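You operate a simulated robot arm through the tools that you are given. There is no shell and no other tool.

The job below is to be done with a simulated robot arm. You get a single attempt, and the scene is never put back.

Task
Make room on the bay of the half-laid pile by the grey rail for the teal short fir-marked bundle. At the end: the purple square sand-marked bundle from the bay of the half-laid pile by the grey rail is on the top of the piling bench; the teal short fir-marked bundle stands where the purple square sand-marked bundle stood; the blue band box stands on top of the teal-faced block; the teal tile (marked "2") stands where the blue band box stood; whatever was shut is shut again. Leave all else as you found it, and nothing knocked over.

It is judged by the outcome, as a careful person would: the job done as asked, and still so three seconds after it is handed in. It fails if anything else is knocked over, pushed out of place, dropped, spilled or broken.

Robot
A 6-joint arm with a two-finger gripper, fixed in place. Base frame: the origin is on the floor under the middle of its stand, x ahead of it, y to its left, z up; the work surface is at about z = 700. Units: mm, degrees, N and s.
With the tool pointing down near the work surface it reaches from about 380 to 680 mm from the base axis. Its first joint turns from -66.0 to 66.0 degrees. Payload 2.45 kg.
Tool frame: the origin (TCP) lies between the finger pads and is the grasp point; the fingertips stand 30 mm ahead of it; z points along the fingers, y is the line along which they close. The gripper opens to 106 mm; its body begins 79 mm behind the TCP.
Orientation is that of the tool frame in the base frame, as [roll, pitch, yaw] about the fixed x, y, z axes, in that order (R = Rz(yaw) Ry(pitch) Rx(roll)). With the fingers straight down and closing along the base's y, the tool's x points along the base's -x, its y along +y and its z along -z.

Tools
- The arm moves only by the tool play_rows. Its argument "moves" is text: rows parted by semicolons, each of 7 numbers parted by spaces: the turn, a rotation vector about the tool's x, y, z in degrees, then the shift along the tool's x, y, z in mm, then the closure, from 0 (fully open) to 1 (shut). In form: wx wy wz tx ty tz claw; .... A call has 1 to 20 rows; each row shifts and turns the commanded pose from where the row before left it, along the tool's axes as they then stand. A row lasts 0.2 s, in which the tool goes at most 50 mm and 8.6 degrees; a call with a longer step from one row to the next is refused whole, and so is a gripper value outside its range. Where a pose cannot be reached the arm comes as near as it can. A force on the tool above 40 N (or 10 N above the force at the start of the call, whichever is more), or a blocked arm, ends the call early, and 0.2 s more pass. The fingers move at their own pace (about 153 mm/s each) and stop on an object; they squeeze with about 37 N. The grip force told is the motor's: it shows also when the fingers shut on nothing. Time passes only in rows, and 0.2 s behind the last, so rows that do not move let the fingers close. It gives the time, the measured TCP pose, the force on the tool (base axes), the opening and the grip force at its end, in the units of the frame above (readings bear some noise), with the torque about the TCP (base axes, N m) and any sound that the robot's microphone picked up.
- Cameras (640 x 400 px; columns grow to the right, rows downward): "scene" is fixed at [73.4, 446.8, 1379.3]; the picture's right is [-0.35, -0.94, 0.00], its down [-0.75, 0.28, -0.60] and it looks along [0.56, -0.21, -0.80] (base axes); focal length 345 px, centre (320, 200). "wrist" rides on the gripper at [76, -2, -106] in the tool frame; the picture's right is [0.02, 1.00, 0.00], its down [-0.78, 0.02, -0.62] and it looks along [-0.62, 0.01, 0.78] (tool axes); focal length 247 px, centre (320, 200). There is no depth. A picture from a camera that has moved, and an enlarged one, comes with that camera's place and axes in the base frame and with its lens. The place of the scene camera against the robot may be out by one fixed shift of up to 12 mm in any direction.
- grab_frame(camera): a new picture of that camera. The clock stands still meanwhile.
- inspect(camera, box): a new picture of the part [left, top, right, bottom] of that camera's present view, enlarged. The clock stands still meanwhile.
- hand_in(): hands the job in; it is judged then, once.

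Places have to be worked out from the pictures, the camera data and where the tool is seen. Open the gripper and draw the arm clear of the work before you hand the job in, unless the task says otherwise.

The tools are called after ">>>" as a command line: name --argument value ..., lists and objects as JSON in quotes. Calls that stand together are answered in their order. play_rows: Moves the arm, as the interface text tells. Its arguments: {"type":"object","properties":{"moves":{"type":"string"}},"required":["moves"]} The other tools are called the same way: grab_frame (camera) takes a picture; inspect (camera, box) takes an enlarged picture of a part of a camera's view; hand_in () hands the job in.

At the start:

```text
t: 0.0
ee_pos: [350.0, 65.1, 1028.9]
ee_rot: [-180.0, 0.1, -180.0]
contact_force: [0.6, -0.3, -0.2]
wrist_torque: [0.0, 0.01, 0.03]
grip_width: 105.8
grasp_force: 0.0
```

scene: 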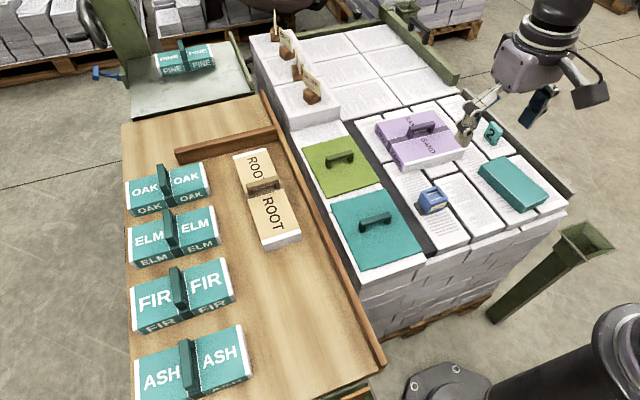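
wrist: 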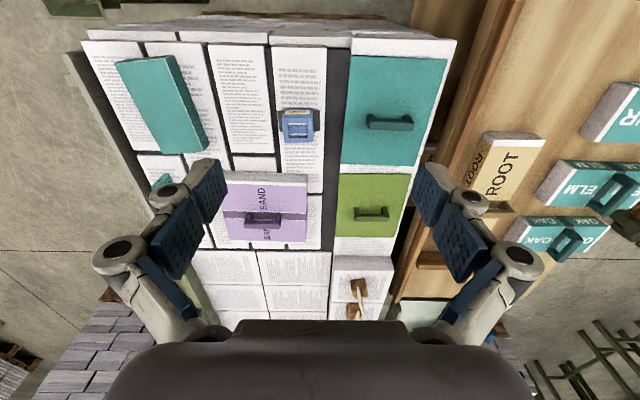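

I start by looking closer at the scene from both cameras to understand the objects and places.

>>> inspect --camera "scene" --box '[300, 80, 580, 260]'

>>> inspect --camera "scene" --box '[100, 20, 340, 170]'

>>> inspect --camera "scene" --box '[100, 140, 400, 400]'

>>> inspect --camera "wrist" --box '[80, 20, 460, 260]'

```text
2.22 times, centred on (440, 170) of scene
camera zoom: at [73.4, 446.8, 1379.3], right [-0.35, -0.94, 0.0], down [-0.75, 0.28, -0.6], along [0.56, -0.21, -0.8], focal length 766 px, centre (53, 267)
```

zoom: 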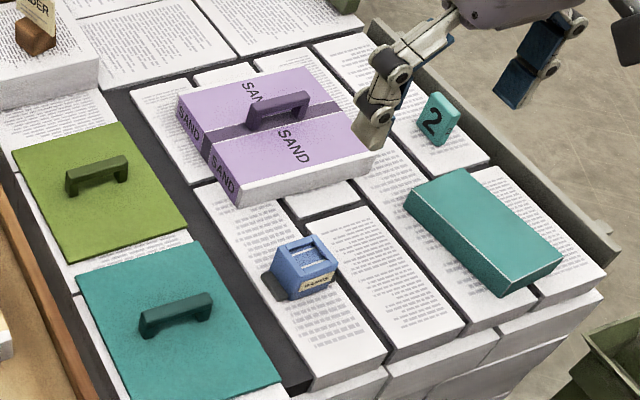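

```text
2.67 times, centred on (220, 95) of scene
camera zoom: at [73.4, 446.8, 1379.3], right [-0.35, -0.94, 0.0], down [-0.75, 0.28, -0.6], along [0.56, -0.21, -0.8], focal length 919 px, centre (587, 480)
```

zoom: 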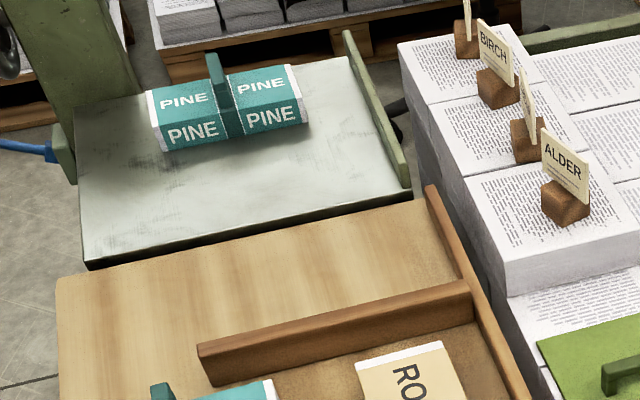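

```text
1.54 times, centred on (250, 270) of scene
camera zoom: at [73.4, 446.8, 1379.3], right [-0.35, -0.94, 0.0], down [-0.75, 0.28, -0.6], along [0.56, -0.21, -0.8], focal length 530 px, centre (428, 92)
```

zoom: 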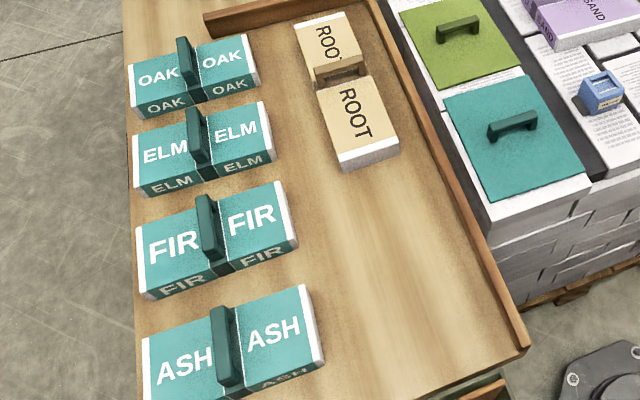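

```text
1.67 times, centred on (270, 140) of wrist
camera zoom: at [273.0, 62.5, 1135.5], right [-0.02, 1.0, 0.0], down [0.78, 0.02, 0.62], along [0.62, 0.01, -0.78], focal length 412 px, centre (403, 300)
```

zoom: 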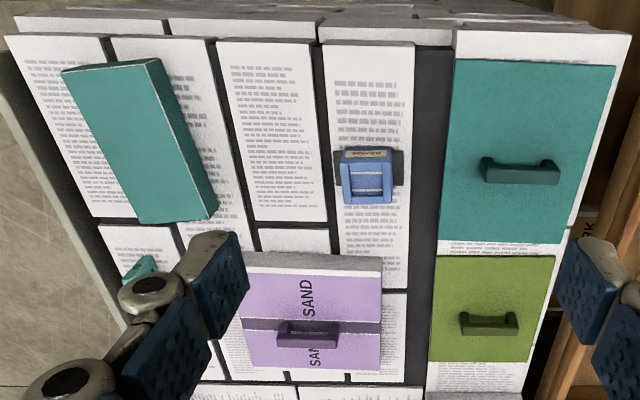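

The pictures show the pile with the purple SAND bundle around (628, -50, 763 at its handle), and the bench with the FIR bundle on the left, near (400, 590). I move the arm high over toward the bench to see it with the wrist camera.

>>> play_rows --moves "0 0 0 0 42 0 0; 0 0 0 0 42 0 0; 0 0 0 0 42 0 0; 0 0 0 0 42 0 0; 0 0 0 0 42 0 0; 0 0 0 0 42 0 0; 0 0 0 0 42 0 0; 0 0 0 0 42 0 0"

```text
t: 1.8
ee_pos: [350.6, 401.8, 1026.6]
ee_rot: [-179.9, 0.1, 179.9]
contact_force: [0.2, 1.0, -0.1]
wrist_torque: [-0.03, 0.04, 0.01]
grip_width: 106.0
grasp_force: 0.0
```

The arm is now over the bench side; I take wrist and scene pictures from here.

>>> grab_frame --camera "wrist"

>>> grab_frame --camera "scene"

```text
taken
camera wrist: at [274.6, 398.6, 1132.7], right [-0.02, 1.0, 0.0], down [0.78, 0.02, 0.62], along [0.62, 0.01, -0.78], focal length 247 px, centre (320, 200)
```

wrist: 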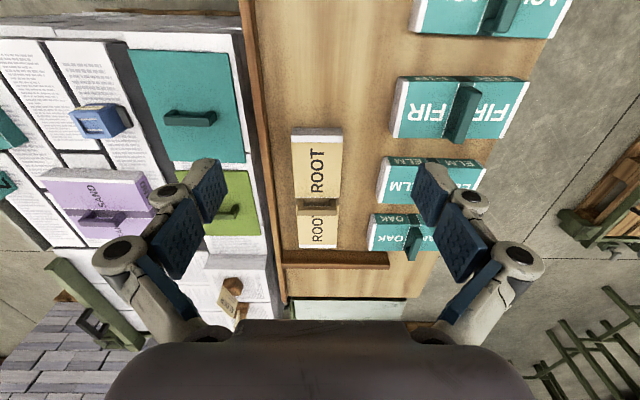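

```text
taken
```

scene: 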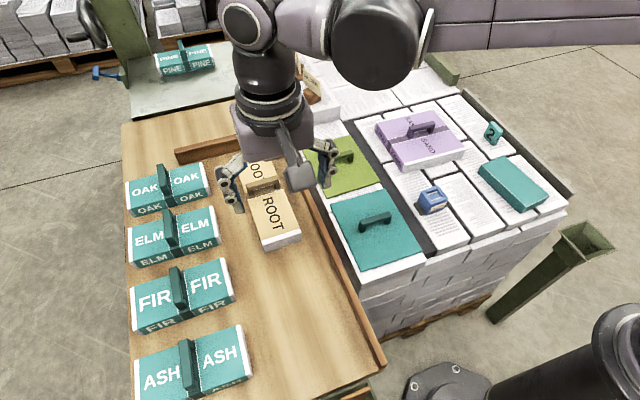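

The FIR bundle and its handle show well in the wrist view; I enlarge this part and the teal-lid part.

>>> inspect --camera "wrist" --box '[280, 0, 600, 200]'

>>> inspect --camera "wrist" --box '[0, 20, 280, 195]'

>>> inspect --camera "scene" --box '[120, 240, 260, 340]'

```text
2.00 times, centred on (440, 100) of wrist
camera zoom: at [274.6, 398.6, 1132.7], right [-0.02, 1.0, 0.0], down [0.78, 0.02, 0.62], along [0.62, 0.01, -0.78], focal length 494 px, centre (80, 400)
```

zoom: 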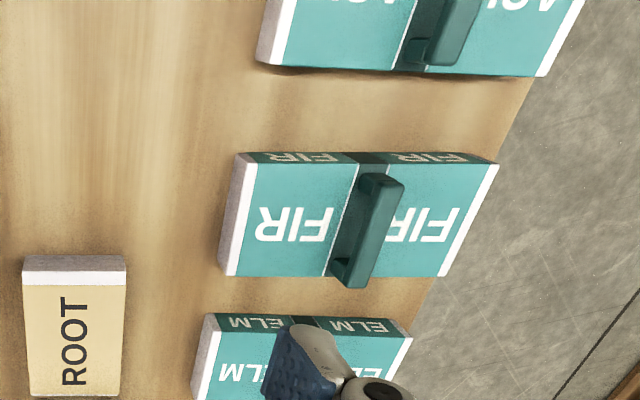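

```text
2.29 times, centred on (140, 108) of wrist
camera zoom: at [274.6, 398.6, 1132.7], right [-0.02, 1.0, 0.0], down [0.78, 0.02, 0.62], along [0.62, 0.01, -0.78], focal length 564 px, centre (731, 411)
```

zoom: 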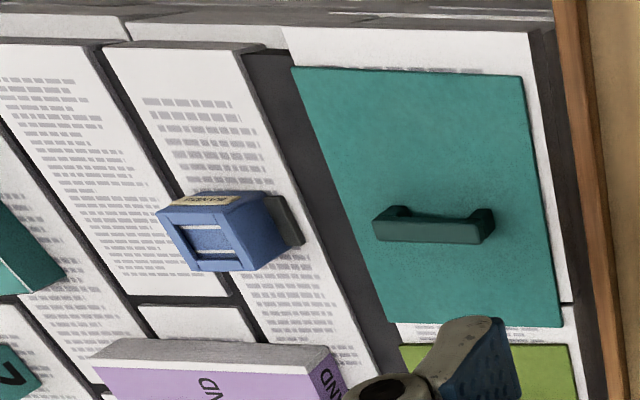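

```text
4.00 times, centred on (190, 290) of scene
camera zoom: at [73.4, 446.8, 1379.2], right [-0.35, -0.94, 0.0], down [-0.75, 0.28, -0.6], along [0.56, -0.21, -0.8], focal length 1378 px, centre (840, -160)
```

zoom: 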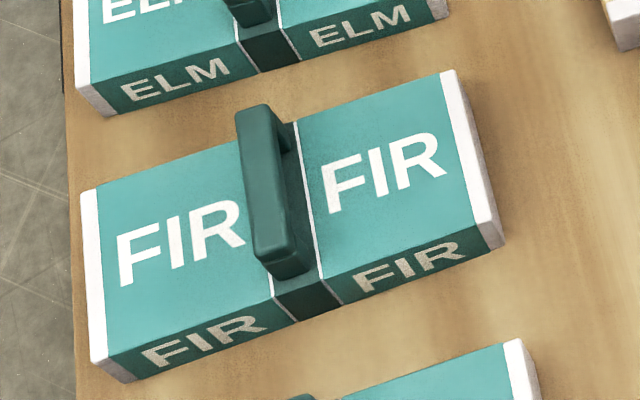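

The FIR bundle lies at about (392, 600) with its handle bar top near z 797, the bar running along x, and the long side along y. Now I move over the pile for a closer look at the purple bundle, tile, band box, and teal block.

>>> play_rows --moves "0 0 0 -3 -42 5 0; 0 0 0 -3 -42 5 0; 0 0 0 -3 -42 5 0; 0 0 0 -3 -42 5 0; 0 0 0 -3 -42 5 0; 0 0 0 -3 -42 5 0; 0 0 0 -3 -42 5 0; 0 0 0 -3 -42 5 0; 0 0 0 -3 -42 5 0; 0 0 0 -3 -42 5 0; 0 0 0 0 -42 5 0"

>>> grab_frame --camera "wrist"

>>> grab_frame --camera "scene"

```text
t: 4.2
ee_pos: [380.0, -60.6, 973.1]
ee_rot: [180.0, 0.1, -180.0]
contact_force: [0.2, -1.0, 0.5]
wrist_torque: [0.02, 0.04, -0.01]
grip_width: 105.9
grasp_force: 0.2
```

```text
taken
camera wrist: at [301.7, -63.1, 1080.1], right [-0.02, 1.0, 0.0], down [0.78, 0.02, 0.62], along [0.62, 0.01, -0.78], focal length 247 px, centre (320, 200)
```

wrist: 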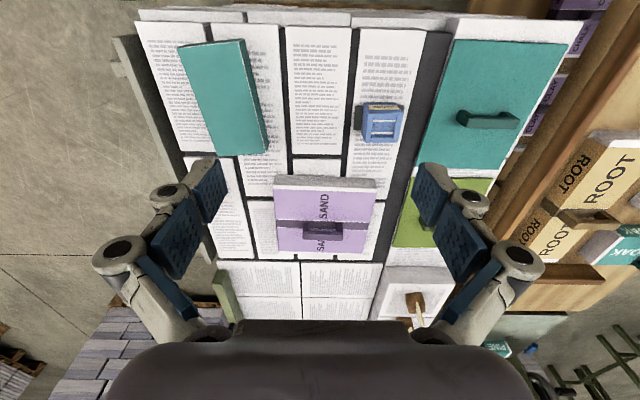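

```text
taken
```

scene: 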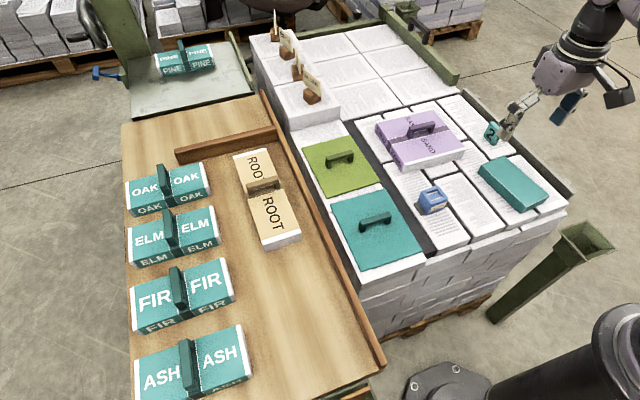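

There seem to be more purple items in the gap between pile and bench; I enlarge several parts of this view.

>>> inspect --camera "wrist" --box '[480, 0, 640, 100]'

>>> inspect --camera "wrist" --box '[120, 0, 440, 200]'

>>> inspect --camera "wrist" --box '[180, 140, 460, 315]'

>>> inspect --camera "scene" --box '[360, 90, 580, 230]'

```text
4.00 times, centred on (560, 50) of wrist
camera zoom: at [301.7, -63.1, 1080.1], right [-0.02, 1.0, 0.0], down [0.78, 0.02, 0.62], along [0.62, 0.01, -0.78], focal length 988 px, centre (-640, 800)
```

zoom: 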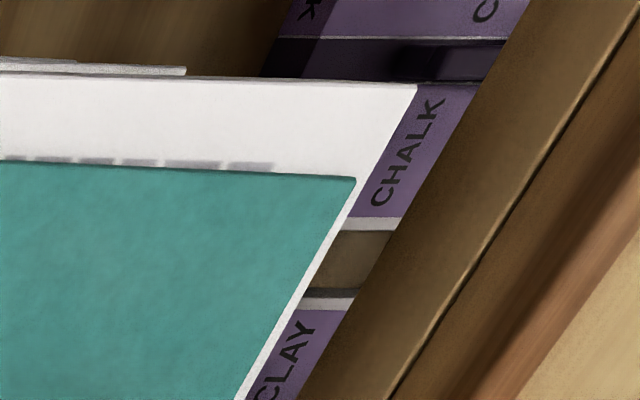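

```text
2.00 times, centred on (280, 100) of wrist
camera zoom: at [301.7, -63.1, 1080.1], right [-0.02, 1.0, 0.0], down [0.78, 0.02, 0.62], along [0.62, 0.01, -0.78], focal length 494 px, centre (400, 400)
```

zoom: 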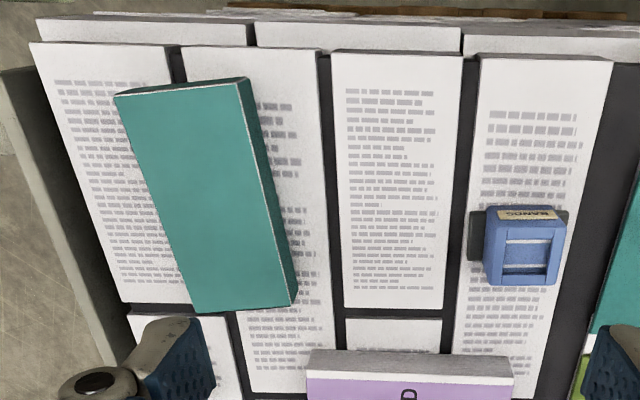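

```text
2.29 times, centred on (320, 228) of wrist
camera zoom: at [301.7, -63.1, 1080.1], right [-0.02, 1.0, 0.0], down [0.78, 0.02, 0.62], along [0.62, 0.01, -0.78], focal length 564 px, centre (320, 137)
```

zoom: 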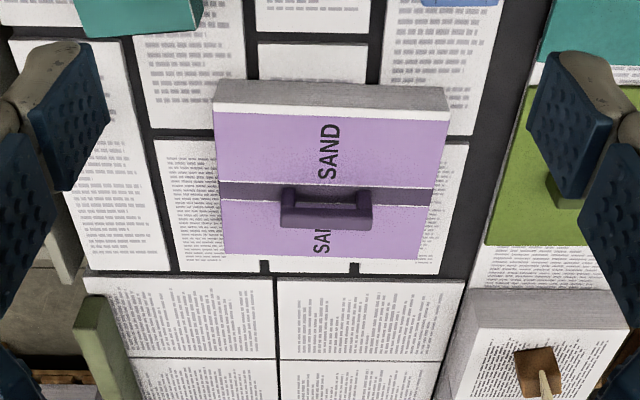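

```text
2.86 times, centred on (470, 160) of scene
camera zoom: at [73.3, 446.8, 1379.3], right [-0.35, -0.94, 0.0], down [-0.75, 0.28, -0.6], along [0.56, -0.21, -0.8], focal length 984 px, centre (-109, 314)
```

zoom: 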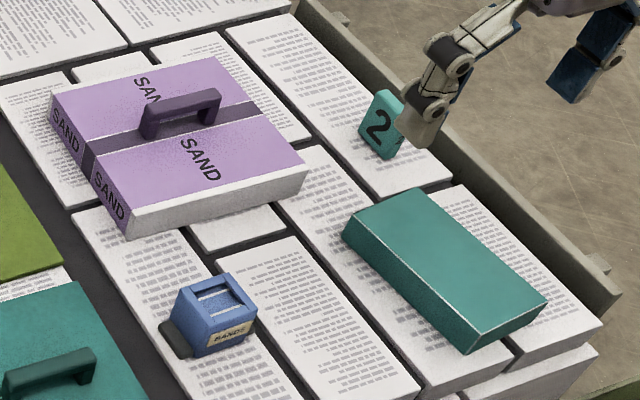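

Bench shelf below holds CHALK and CLAY purple bundles; the SAND bundle on the pile is the one meant. I lower the arm over the pile and take two views with a sideways baseline to get heights from the wrist camera alone.

>>> play_rows --moves "0 0 0 -20 -20 22 0; 0 0 0 -20 -20 22 0; 0 0 0 -20 -20 22 0; 0 0 0 -10 -10 22 0; 0 0 0 0 0 0 0"

>>> grab_frame --camera "wrist"

>>> inspect --camera "wrist" --box '[180, 130, 460, 305]'

>>> inspect --camera "wrist" --box '[140, 0, 460, 200]'

```text
t: 5.4
ee_pos: [448.3, -131.3, 886.1]
ee_rot: [-179.9, 0.2, 180.0]
contact_force: [0.8, -0.5, 0.9]
wrist_torque: [0.01, 0.01, -0.02]
grip_width: 106.0
grasp_force: 0.1
```

```text
taken
camera wrist: at [371.3, -132.9, 992.4], right [-0.02, 1.0, 0.0], down [0.78, 0.02, 0.62], along [0.62, 0.01, -0.78], focal length 247 px, centre (320, 200)
```

wrist: 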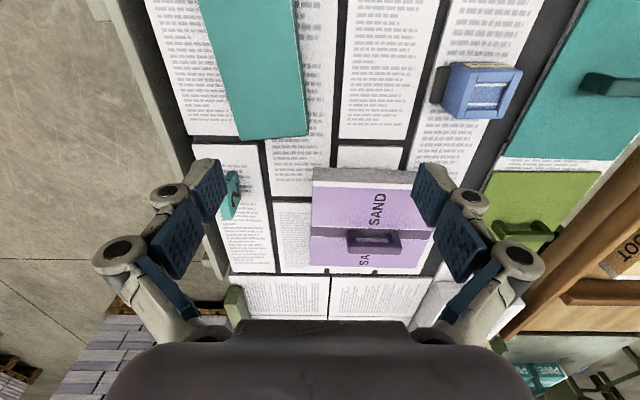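

```text
2.29 times, centred on (320, 218) of wrist
camera zoom: at [371.3, -132.9, 992.4], right [-0.02, 1.0, 0.0], down [0.78, 0.02, 0.62], along [0.62, 0.01, -0.78], focal length 564 px, centre (320, 160)
```

zoom: 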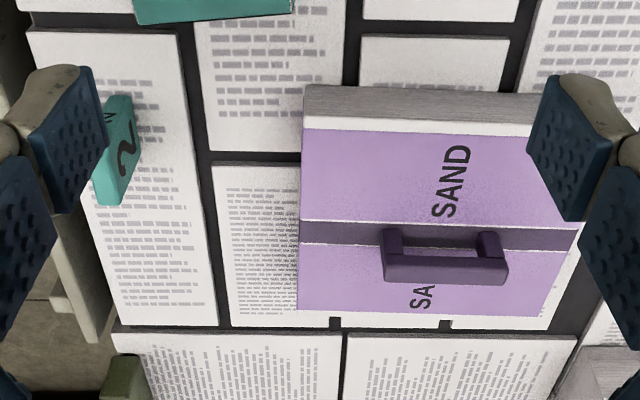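

```text
2.00 times, centred on (300, 100) of wrist
camera zoom: at [371.3, -132.9, 992.4], right [-0.02, 1.0, 0.0], down [0.78, 0.02, 0.62], along [0.62, 0.01, -0.78], focal length 494 px, centre (360, 400)
```

zoom: 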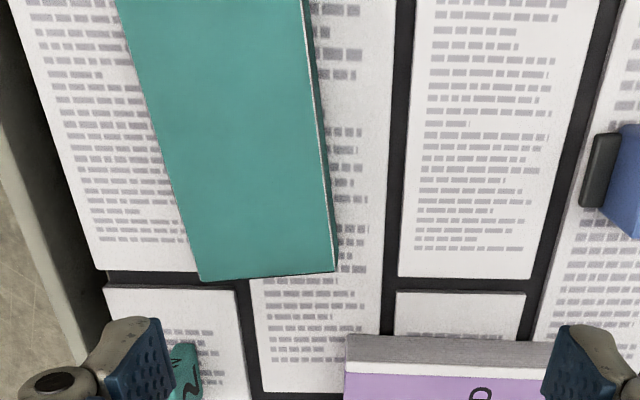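

Now the second view with the tool about 140 mm further left, for triangulation.

>>> play_rows --moves "0 0 0 0 47 0 0; 0 0 0 0 47 0 0; 0 0 0 0 46 0 0; 0 0 0 0 0 0 0"

>>> grab_frame --camera "wrist"

>>> inspect --camera "wrist" --box '[180, 130, 460, 305]'

>>> inspect --camera "wrist" --box '[100, 0, 420, 200]'

```text
t: 6.4
ee_pos: [447.0, 11.0, 886.6]
ee_rot: [180.0, 0.1, 180.0]
contact_force: [-0.2, 0.9, 0.6]
wrist_torque: [0.0, 0.03, -0.01]
grip_width: 105.9
grasp_force: 0.1
```

```text
taken
camera wrist: at [369.7, 8.0, 992.7], right [-0.02, 1.0, 0.0], down [0.78, 0.02, 0.62], along [0.62, 0.01, -0.78], focal length 247 px, centre (320, 200)
```

wrist: 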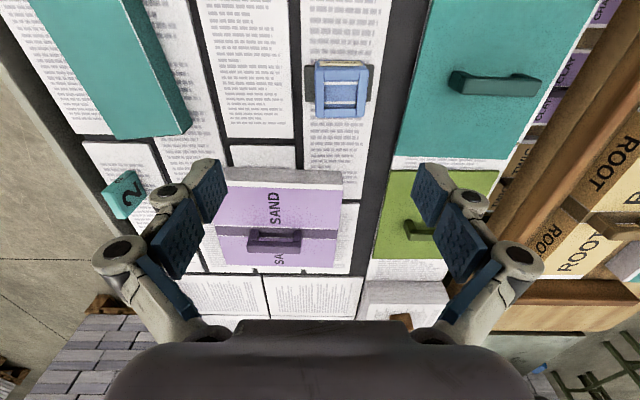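

```text
2.29 times, centred on (320, 218) of wrist
camera zoom: at [369.7, 8.0, 992.7], right [-0.02, 1.0, 0.0], down [0.78, 0.02, 0.62], along [0.62, 0.01, -0.78], focal length 564 px, centre (320, 160)
```

zoom: 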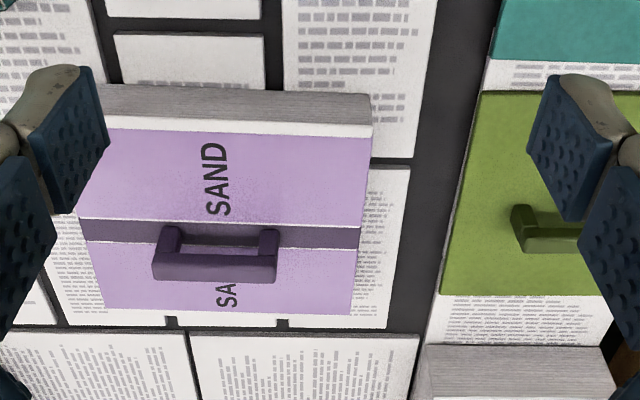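

```text
2.00 times, centred on (260, 100) of wrist
camera zoom: at [369.7, 8.0, 992.7], right [-0.02, 1.0, 0.0], down [0.78, 0.02, 0.62], along [0.62, 0.01, -0.78], focal length 494 px, centre (440, 400)
```

zoom: 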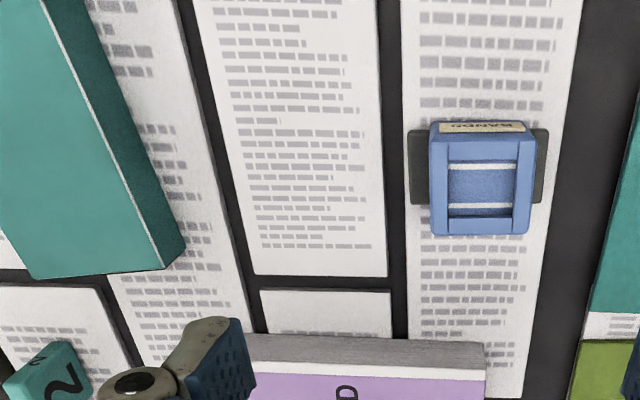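

Stereo from these two views: pile paper surface z≈697–700, purple bundle top ≈740 spanning x 549–709, y −141…39, its handle bar along y centred near (636, −51), top ≈768. Next I look at the bench from nearer to measure FIR and the free space near ASH/ROOT.

>>> play_rows --moves "0 0 0 5 10 -40 0; 0 0 0 21 40 -5 0; 0 0 0 21 40 -5 0; 0 0 0 21 40 0 0; 0 0 0 21 40 0 0; 0 0 0 21 40 0 0; 0 0 0 21 40 0 0; 0 0 0 21 40 0 0; 0 0 0 21 40 0 0; 0 0 0 0 0 0 0"

>>> grab_frame --camera "wrist"

>>> inspect --camera "wrist" --box '[240, 0, 560, 200]'

```text
t: 8.6
ee_pos: [276.8, 341.0, 937.4]
ee_rot: [-180.0, 0.1, 179.9]
contact_force: [0.4, -0.4, 0.5]
wrist_torque: [-0.01, 0.02, 0.0]
grip_width: 106.0
grasp_force: 0.2
```

```text
taken
camera wrist: at [200.4, 338.0, 1043.7], right [-0.02, 1.0, 0.0], down [0.78, 0.02, 0.62], along [0.62, 0.01, -0.78], focal length 247 px, centre (320, 200)
```

wrist: 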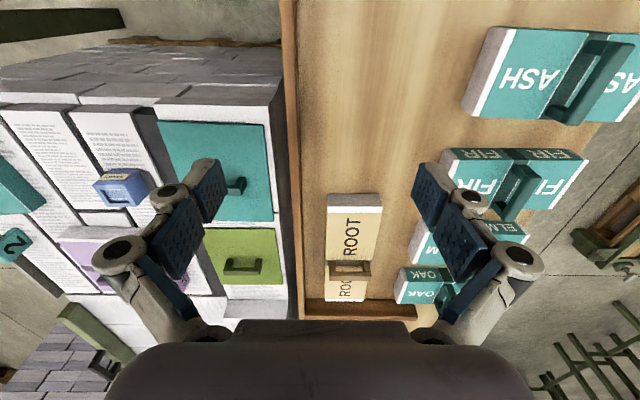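

```text
2.00 times, centred on (400, 100) of wrist
camera zoom: at [200.4, 338.0, 1043.7], right [-0.02, 1.0, 0.0], down [0.78, 0.02, 0.62], along [0.62, 0.01, -0.78], focal length 494 px, centre (160, 400)
```

zoom: 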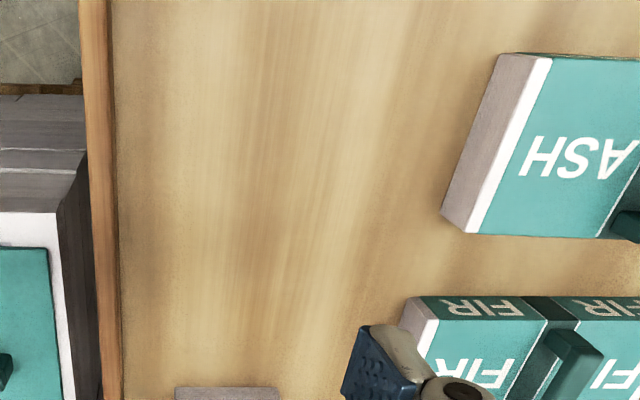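

Second bench view 130 mm further left for stereo.

>>> play_rows --moves "0 0 0 0 44 0 0; 0 0 0 0 43 0 0; 0 0 0 0 43 0 0; 0 0 0 0 0 0 0"

>>> grab_frame --camera "wrist"

>>> inspect --camera "wrist" --box '[120, 0, 440, 200]'

>>> inspect --camera "wrist" --box '[180, 130, 460, 305]'

```text
t: 9.6
ee_pos: [277.7, 467.9, 934.9]
ee_rot: [179.9, 0.1, 180.0]
contact_force: [-0.8, -0.9, -0.5]
wrist_torque: [-0.02, 0.0, -0.02]
grip_width: 106.0
grasp_force: 0.0
```

```text
taken
camera wrist: at [200.9, 465.5, 1041.2], right [-0.02, 1.0, 0.0], down [0.78, 0.02, 0.62], along [0.62, 0.01, -0.78], focal length 247 px, centre (320, 200)
```

wrist: 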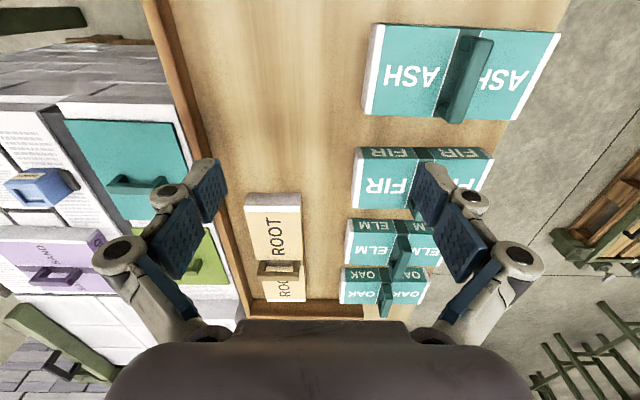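

```text
2.00 times, centred on (280, 100) of wrist
camera zoom: at [200.9, 465.5, 1041.2], right [-0.02, 1.0, 0.0], down [0.78, 0.02, 0.62], along [0.62, 0.01, -0.78], focal length 494 px, centre (400, 400)
```

zoom: 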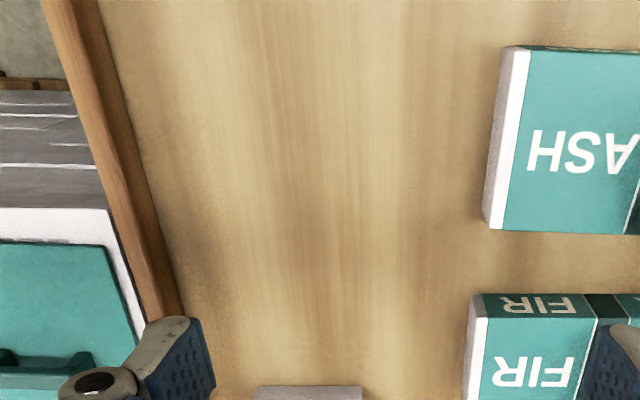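

```text
2.29 times, centred on (320, 218) of wrist
camera zoom: at [200.9, 465.5, 1041.2], right [-0.02, 1.0, 0.0], down [0.78, 0.02, 0.62], along [0.62, 0.01, -0.78], focal length 564 px, centre (320, 160)
```

zoom: 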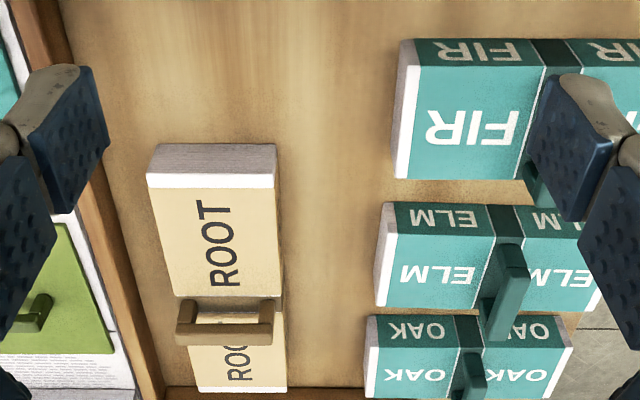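

Bench surface works out to z≈727; FIR spans about x 352–433, y 518–684, top ≈767, handle top ≈796. Its radius is about 717 mm, so I test whether the arm reaches above it with the tool straight down.

>>> play_rows --moves "0 0 0 -29 33 0 0; 0 0 0 -29 33 0 0; 0 0 0 -29 33 0 0; 0 0 0 -28 33 0 0; 0 0 0 0 0 0 0; 0 0 0 0 0 0 0"

>>> grab_frame --camera "wrist"

>>> grab_frame --camera "scene"

```text
t: 11.0
ee_pos: [375.4, 578.3, 932.1]
ee_rot: [-179.9, 0.0, 180.0]
contact_force: [0.9, 0.1, -0.4]
wrist_torque: [0.0, -0.02, 0.03]
grip_width: 106.3
grasp_force: 0.1
out of reach, approached as far as the arm can: row 4
```

```text
taken
camera wrist: at [298.6, 574.8, 1037.4], right [-0.02, 1.0, 0.0], down [0.78, 0.02, 0.62], along [0.62, 0.01, -0.78], focal length 247 px, centre (320, 200)
```

wrist: 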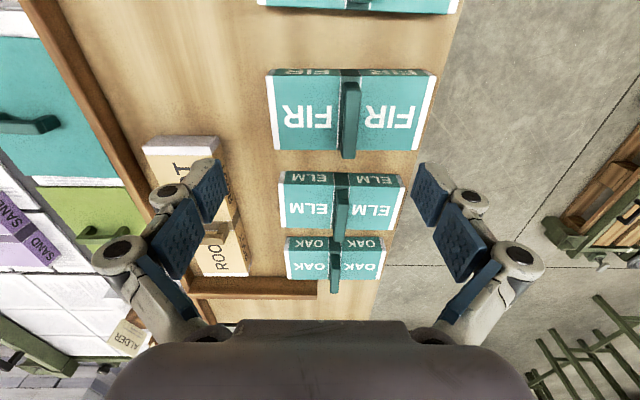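

```text
taken
```

scene: 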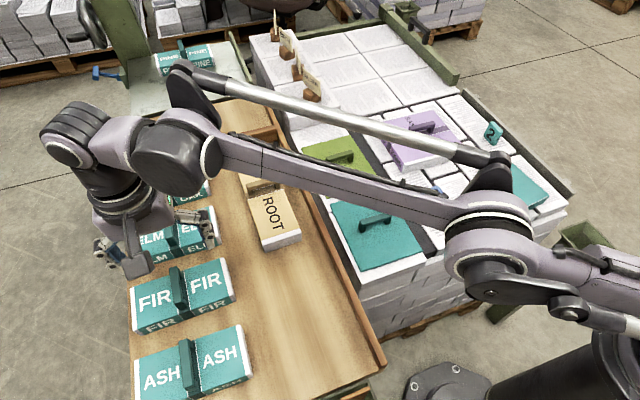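

Straight-down reach ends at about 690 mm radius here. I enlarge the FIR bundle in this nearer view to fix its place better.

>>> inspect --camera "wrist" --box '[250, 50, 450, 175]'

>>> inspect --camera "scene" --box '[120, 180, 320, 305]'

```text
3.20 times, centred on (350, 112) of wrist
camera zoom: at [298.6, 574.8, 1037.4], right [-0.02, 1.0, 0.0], down [0.78, 0.02, 0.62], along [0.62, 0.01, -0.78], focal length 790 px, centre (224, 480)
```

zoom: 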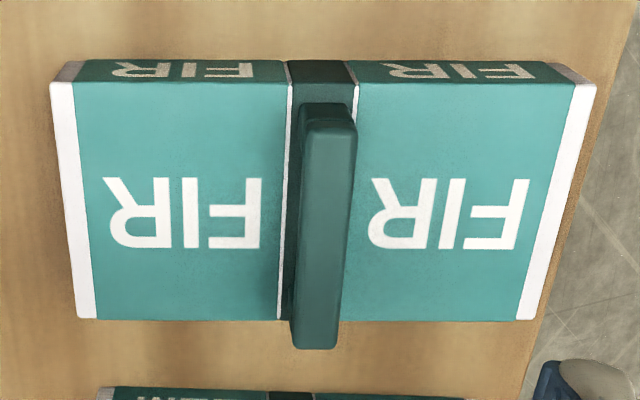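

```text
3.20 times, centred on (220, 242) of scene
camera zoom: at [73.4, 446.8, 1379.3], right [-0.35, -0.94, 0.0], down [-0.75, 0.28, -0.6], along [0.56, -0.21, -0.8], focal length 1103 px, centre (640, 64)
```

zoom: 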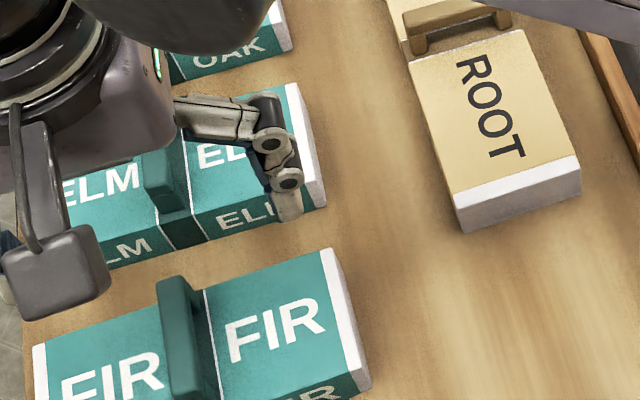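

FIR refined: centre ≈(393, 606), long side along y, about 80 mm wide in x – it can be gripped by its sides with a tilted tool. I back off a little, turn the tool −90° about its axis, and lean it outward to test the reach above FIR at a safe height.

>>> play_rows --moves "0 0 0 10 -25 0 0; 0 0 -8.2 0 0 0 0; 0 0 -8.2 0 0 0 0; 0 0 -8.2 0 0 0 0; 0 0 -8.2 0 0 0 0; 0 0 -8.2 0 0 0 0; 0 0 -8.2 0 0 0 0; 0 0 -8.2 0 0 0 0; 0 0 -8.2 0 0 0 0; 0 0 -8.2 0 0 0 0; 0 0 -8.2 0 0 0 0; 0 0 -8 0 0 0 0; 0 -8 0 0 0 0 0; 0 -8 0 0 0 0 0; 0 0 0 0 0 0 0"

>>> grab_frame --camera "wrist"

```text
t: 14.2
ee_pos: [366.2, 554.2, 932.1]
ee_rot: [-179.9, 16.1, -89.9]
contact_force: [0.2, -0.3, 0.3]
wrist_torque: [0.01, 0.01, 0.0]
grip_width: 106.0
grasp_force: 0.2
```

```text
taken
camera wrist: at [366.8, 450.3, 1014.1], right [-1.0, -0.02, -0.01], down [-0.02, 0.58, 0.81], along [-0.01, 0.81, -0.58], focal length 247 px, centre (320, 200)
```

wrist: 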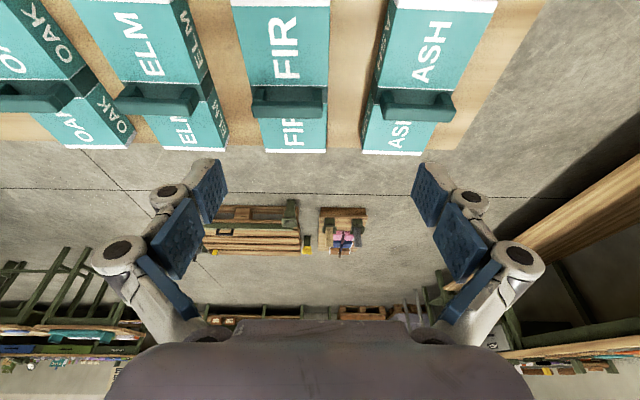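

The tool is now leaning 16° outward with the fingers closing along x. I go toward (393, 606, 850) above FIR to test the reach.

>>> play_rows --moves "0 0 0 -9.1 -9 31 0; 0 0 0 -9.1 -9 31 0; 0 0 0 -9.1 -9 31 0; 0 0 0 0 0 0 0; 0 0 0 0 0 0 0"

>>> grab_frame --camera "wrist"

>>> inspect --camera "scene" --box '[60, 180, 300, 330]'

```text
t: 15.4
ee_pos: [392.7, 607.0, 850.9]
ee_rot: [-180.0, 16.0, -90.1]
contact_force: [-0.2, 0.1, -0.7]
wrist_torque: [0.0, 0.03, 0.01]
grip_width: 106.2
grasp_force: 0.1
```

```text
taken
camera wrist: at [394.4, 503.1, 932.4], right [-1.0, -0.02, -0.01], down [-0.02, 0.58, 0.81], along [-0.01, 0.81, -0.58], focal length 247 px, centre (320, 200)
```

wrist: 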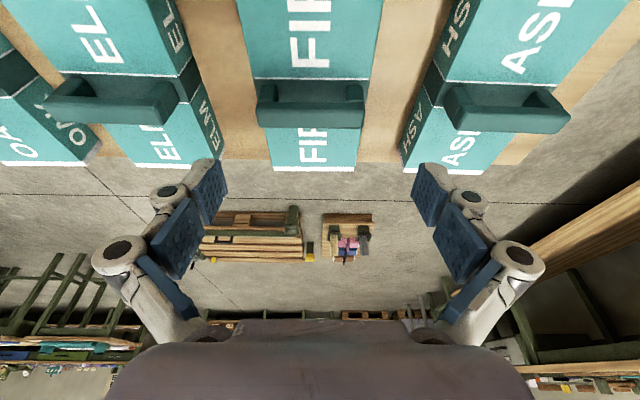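

```text
2.67 times, centred on (180, 255) of scene
camera zoom: at [73.4, 446.8, 1379.3], right [-0.35, -0.94, 0.0], down [-0.75, 0.28, -0.6], along [0.56, -0.21, -0.8], focal length 919 px, centre (693, 53)
```

zoom: 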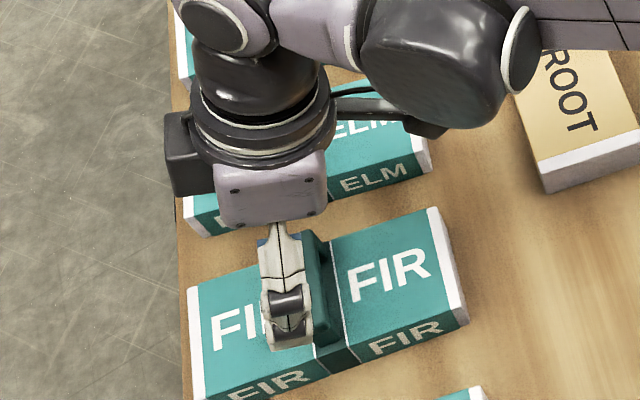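

The arm reaches above FIR with the 16° lean. Now I go over to the purple bundle: back off and up, upright the tool, and cross to above its handle at about (636, −51, 870).

>>> play_rows --moves "0 0 0 26.5 0 -28.4 0; 0 0 0 26.5 0 -28.4 0; 0 0 0 26.5 0 -28.4 0; 0 8 0 0 0 0 0; 0 8 0 0 0 0 0; 0 0 0 42.9 -18.7 3.1 0; 0 0 0 42.9 -18.7 3.1 0; 0 0 0 42.9 -18.7 3.1 0; 0 0 0 42.9 -18.7 3.1 0; 0 0 0 42.9 -18.7 3.1 0; 0 0 0 42.9 -18.7 3.1 0; 0 0 0 42.9 -18.7 3.1 0; 0 0 0 42.9 -18.7 3.1 0; 0 0 0 42.9 -18.7 3.1 0; 0 0 0 42.9 -18.7 3.1 0; 0 0 0 42.9 -18.7 3.1 0; 0 0 0 42.9 -18.7 3.1 0; 0 0 0 42.9 -18.7 3.1 0; 0 0 0 0 0 0 0"

>>> grab_frame --camera "wrist"

>>> grab_frame --camera "scene"

```text
t: 19.4
ee_pos: [635.1, -52.7, 871.4]
ee_rot: [-179.9, 0.0, -90.1]
contact_force: [0.3, -0.7, 0.5]
wrist_torque: [0.02, -0.04, 0.02]
grip_width: 106.2
grasp_force: 0.1
```

```text
taken
camera wrist: at [635.8, -129.4, 977.4], right [-1.0, -0.02, 0.0], down [-0.02, 0.78, 0.62], along [-0.01, 0.62, -0.78], focal length 247 px, centre (320, 200)
```

wrist: 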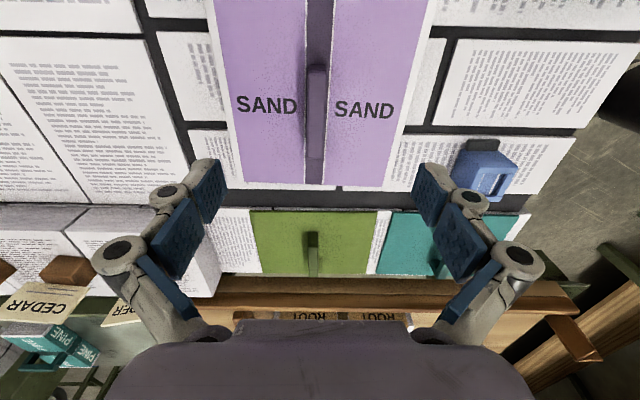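

```text
taken
```

scene: 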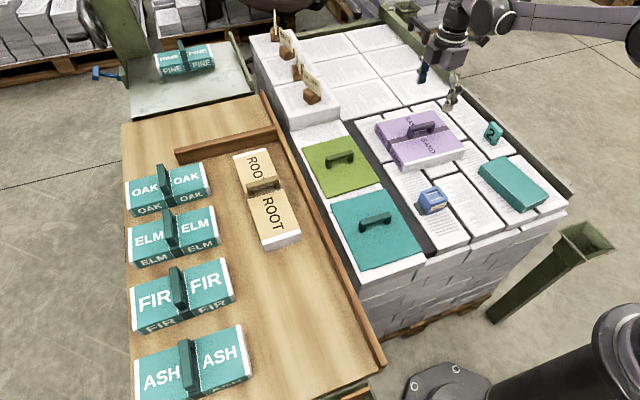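

>>> inspect --camera "wrist" --box '[200, 0, 440, 200]'

>>> inspect --camera "wrist" --box '[380, 100, 560, 220]'

```text
2.00 times, centred on (320, 100) of wrist
camera zoom: at [635.8, -129.4, 977.4], right [-1.0, -0.02, 0.0], down [-0.02, 0.78, 0.62], along [-0.01, 0.62, -0.78], focal length 494 px, centre (320, 400)
```

zoom: 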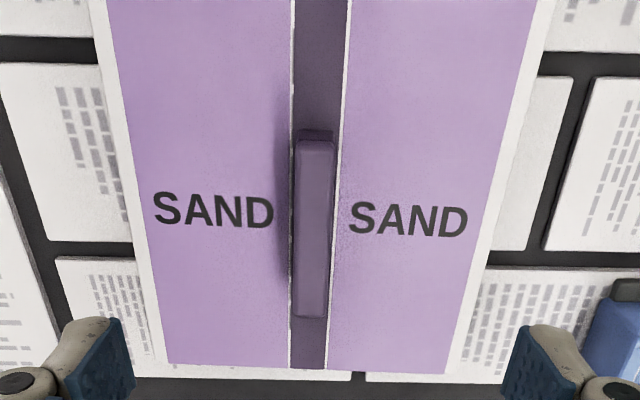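

```text
3.33 times, centred on (470, 160) of wrist
camera zoom: at [635.8, -129.4, 977.4], right [-1.0, -0.02, 0.0], down [-0.02, 0.78, 0.62], along [-0.01, 0.62, -0.78], focal length 823 px, centre (-180, 333)
```

zoom: 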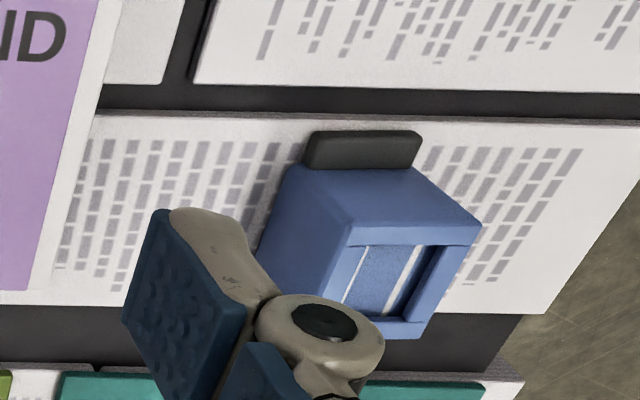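

The purple handle bar is centred at about (638, −51), 16 mm wide, and the bundle's footprint is about x 550–725, y −140…41. I line up over the bar and go down to z≈800 first.

>>> play_rows --moves "0 0 0 -0.9 -1.4 35 0; 0 0 0 -0.8 -1.5 35 0; 0 0 0 0 0 0 0; 0 0 0 0 0 0 0"

>>> grab_frame --camera "wrist"

>>> inspect --camera "scene" --box '[360, 60, 520, 180]'

```text
t: 20.4
ee_pos: [640.3, -49.6, 800.0]
ee_rot: [-180.0, 0.0, -90.0]
contact_force: [-0.3, 0.6, -0.7]
wrist_torque: [-0.01, 0.03, 0.0]
grip_width: 105.9
grasp_force: 0.0
```

```text
taken
camera wrist: at [641.1, -126.8, 907.3], right [-1.0, -0.02, 0.0], down [-0.02, 0.78, 0.62], along [-0.01, 0.62, -0.78], focal length 247 px, centre (320, 200)
```

wrist: 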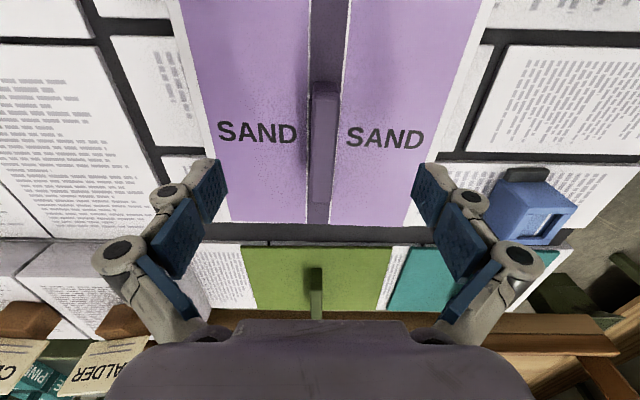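

```text
3.33 times, centred on (440, 120) of scene
camera zoom: at [73.4, 446.8, 1379.3], right [-0.35, -0.94, 0.0], down [-0.75, 0.28, -0.6], along [0.56, -0.21, -0.8], focal length 1148 px, centre (-80, 467)
```

zoom: 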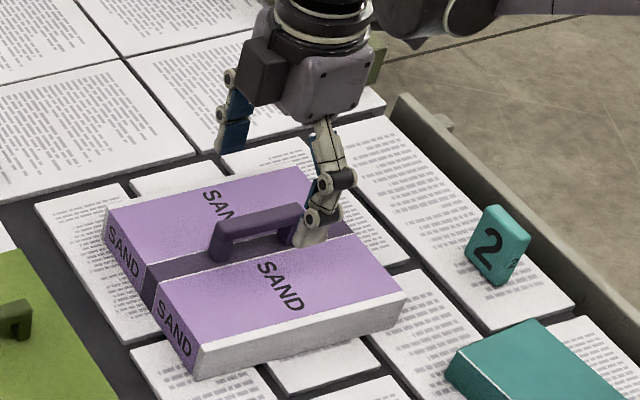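

The bar sits midway between the fingers; two heights give bar top ≈767 and bundle top ≈736. I lower to TCP z≈776 (fingertips ≈746) and close on the bar.

>>> play_rows --moves "0 0 0 0 0 8 0; 0 0 0 0 0 8 0; 0 0 0 0 0 8 0; 0 0 0 0 0 0 0"

>>> inspect --camera "scene" --box '[360, 60, 520, 180]'

>>> grab_frame --camera "wrist"

```text
t: 21.4
ee_pos: [638.9, -50.1, 776.2]
ee_rot: [-179.9, 0.0, -90.0]
contact_force: [0.5, 0.8, -0.3]
wrist_torque: [0.01, -0.01, 0.0]
grip_width: 105.9
grasp_force: 0.1
```

```text
3.33 times, centred on (440, 120) of scene
camera zoom: at [73.4, 446.8, 1379.3], right [-0.35, -0.94, 0.0], down [-0.75, 0.28, -0.6], along [0.56, -0.21, -0.8], focal length 1148 px, centre (-80, 467)
```

zoom: 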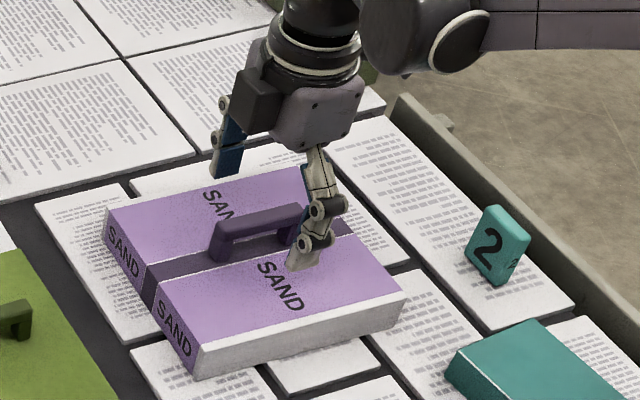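

```text
taken
camera wrist: at [640.8, -127.5, 883.4], right [-1.0, -0.02, 0.0], down [-0.02, 0.78, 0.62], along [-0.01, 0.62, -0.78], focal length 247 px, centre (320, 200)
```

wrist: 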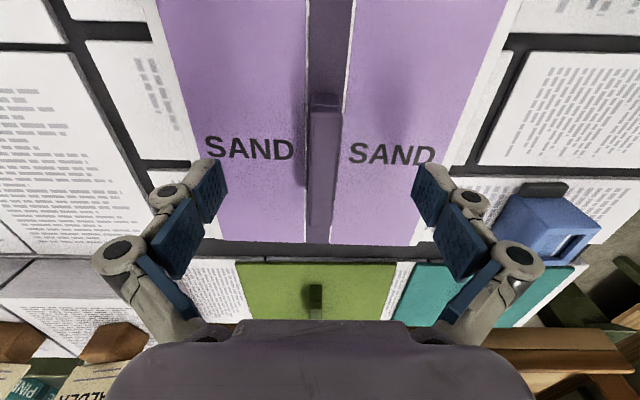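

Fingers straddle the bar with clearance above the bundle top. I close the gripper.

>>> play_rows --moves "0 0 0 0 0 0 1; 0 0 0 0 0 0 1; 0 0 0 0 0 0 1; 0 0 0 0 0 0 1"

>>> grab_frame --camera "wrist"

>>> inspect --camera "scene" --box '[360, 60, 520, 180]'

```text
t: 22.4
ee_pos: [639.3, -50.9, 777.8]
ee_rot: [-180.0, 0.0, -90.1]
contact_force: [-2.6, 0.2, 10.6]
wrist_torque: [0.0, 0.07, -0.69]
grip_width: 15.1
grasp_force: 37.4
```

```text
taken
camera wrist: at [640.6, -127.5, 884.0], right [-1.0, -0.02, 0.0], down [-0.02, 0.78, 0.62], along [-0.01, 0.62, -0.78], focal length 247 px, centre (320, 200)
```

wrist: 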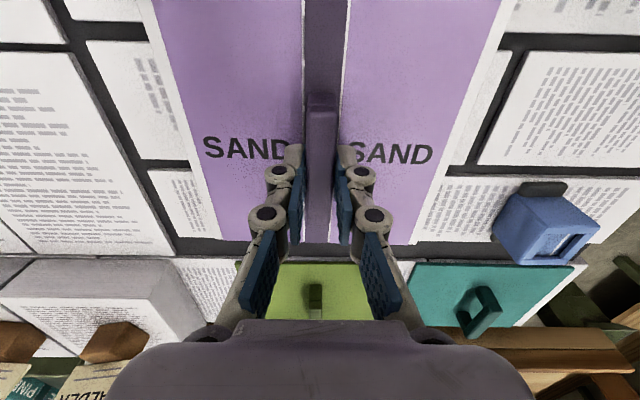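

```text
3.33 times, centred on (440, 120) of scene
camera zoom: at [73.1, 446.8, 1379.3], right [-0.35, -0.94, 0.0], down [-0.75, 0.28, -0.6], along [0.56, -0.21, -0.8], focal length 1148 px, centre (-80, 467)
```

zoom: 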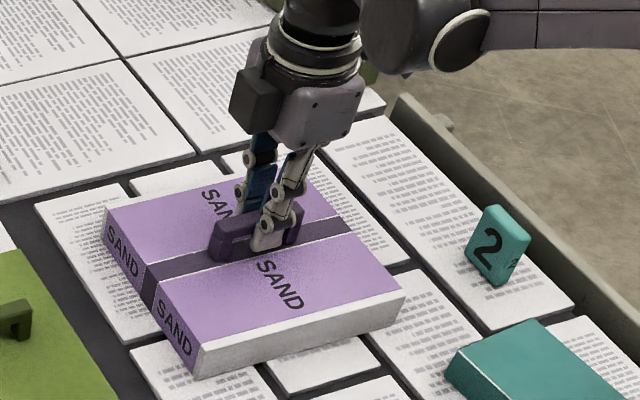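

The bar is held (15 mm width, 37 N). I lift slowly and check the load.

>>> play_rows --moves "0 0 0 0 0 -4 1; 0 0 0 0 0 -6 1; 0 0 0 0 0 -10 1; 0 0 0 0 0 -10 1; 0 0 0 0 0 -10 1; 0 0 0 0 0 0 1; 0 0 0 0 0 0 1"

>>> grab_frame --camera "scene"

>>> grab_frame --camera "wrist"

```text
t: 24.0
ee_pos: [639.8, -50.4, 816.7]
ee_rot: [-179.9, 0.0, -90.1]
contact_force: [0.3, -0.4, -5.8]
wrist_torque: [0.0, 0.0, -0.01]
grip_width: 14.8
grasp_force: 36.9
```

```text
taken
```

scene: 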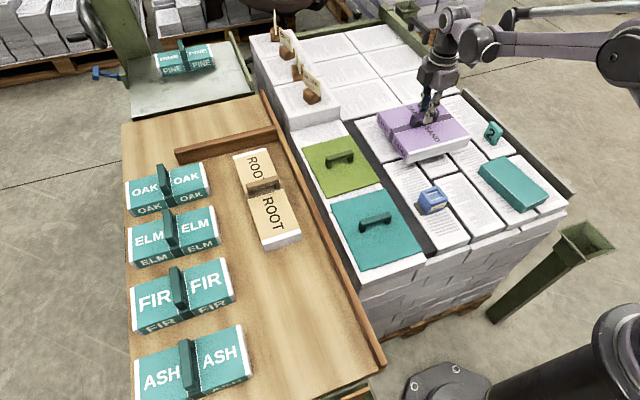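

```text
taken
camera wrist: at [640.6, -127.6, 923.3], right [-1.0, -0.02, 0.0], down [-0.02, 0.78, 0.62], along [-0.01, 0.62, -0.78], focal length 247 px, centre (320, 200)
```

wrist: 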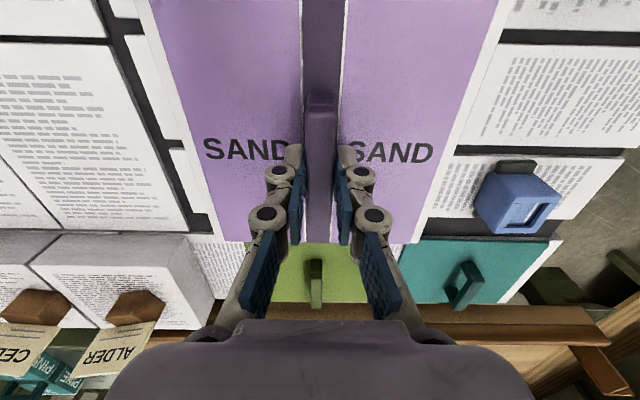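

The bundle hangs level, load about 6 N. I lift it to z≈920 and carry it across toward the free bench area around (305, 416).

>>> play_rows --moves "0 0 0 0 0 -20 1; 0 0 0 0 0 -28 1; 0 0 0 0 0 -28 1; 0 0 0 0 0 -24 1; 0 0 0 -20 15 0 1; 0 0 0 -30 21 0 1; 0 0 0 -32 23 0 1; 0 0 0 -32 23 0 1; 0 0 0 -32 23 0 1; 0 0 0 -32 23 0 1; 0 0 0 -32 23 0 1; 0 0 0 -32 23 0 1; 0 0 0 -32 23 0 1; 0 0 0 -32 23 0 1; 0 0 0 -32 23 0 1; 0 0 0 -32 23 0 1; 0 0 0 -32 23 0 1; 0 0 0 -32 23 0 1; 0 0 0 -32 23 0 1; 0 0 0 0 0 0 1"

>>> grab_frame --camera "scene"

```text
t: 28.2
ee_pos: [302.5, 416.6, 916.7]
ee_rot: [-179.8, -0.1, -90.1]
contact_force: [0.0, -0.1, -5.8]
wrist_torque: [0.0, 0.01, 0.01]
grip_width: 15.0
grasp_force: 37.9
```

```text
taken
```

scene: 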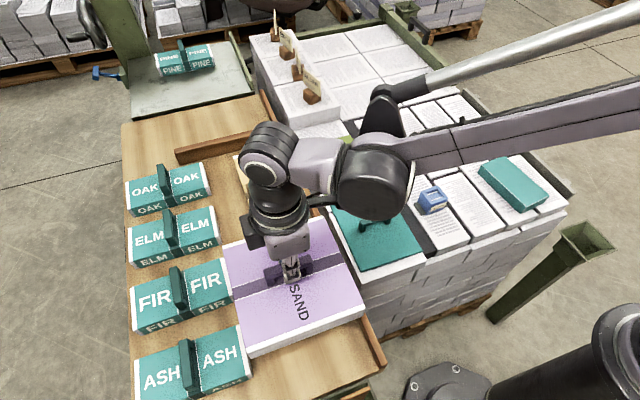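

The bundle is over the bench at (302, 417, 917). I turn it back by 90° about the vertical so its narrower side lies along y.

>>> play_rows --moves "0 0 8.2 0 0 0 1; 0 0 8.2 0 0 0 1; 0 0 8.2 0 0 0 1; 0 0 8.2 0 0 0 1; 0 0 8.2 0 0 0 1; 0 0 8.2 0 0 0 1; 0 0 8.2 0 0 0 1; 0 0 8.2 0 0 0 1; 0 0 8.2 0 0 0 1; 0 0 8.2 0 0 0 1; 0 0 8 0 0 0 1; 0 0 0 0 0 0 1; 0 0 0 0 0 0 1"

>>> grab_frame --camera "wrist"

>>> grab_frame --camera "scene"

```text
t: 31.0
ee_pos: [303.2, 414.5, 917.1]
ee_rot: [-180.0, 0.1, 179.9]
contact_force: [-0.1, 0.5, -5.2]
wrist_torque: [0.02, 0.02, 0.0]
grip_width: 15.2
grasp_force: 37.4
```

```text
taken
camera wrist: at [227.0, 413.1, 1022.9], right [-0.02, 1.0, 0.0], down [0.78, 0.02, 0.62], along [0.62, 0.01, -0.78], focal length 247 px, centre (320, 200)
```

wrist: 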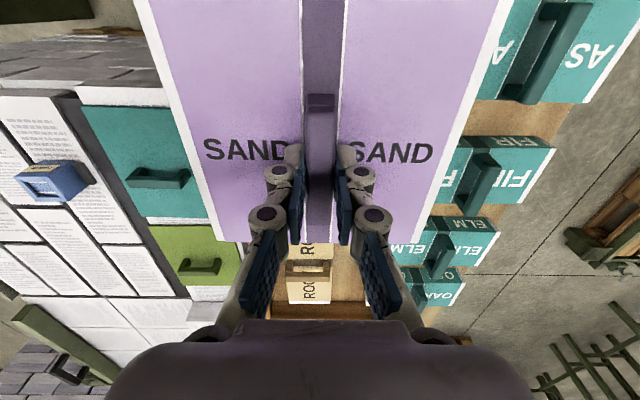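

```text
taken
```

scene: 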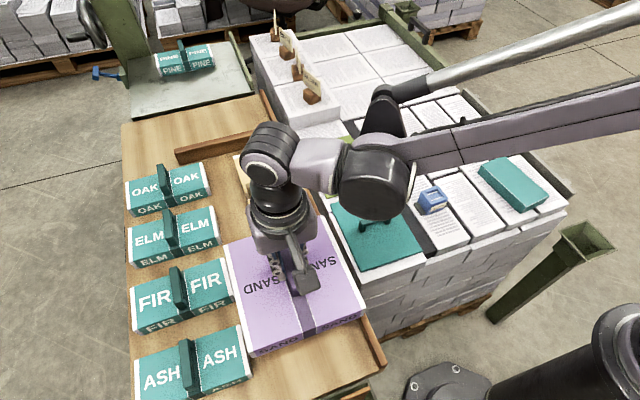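

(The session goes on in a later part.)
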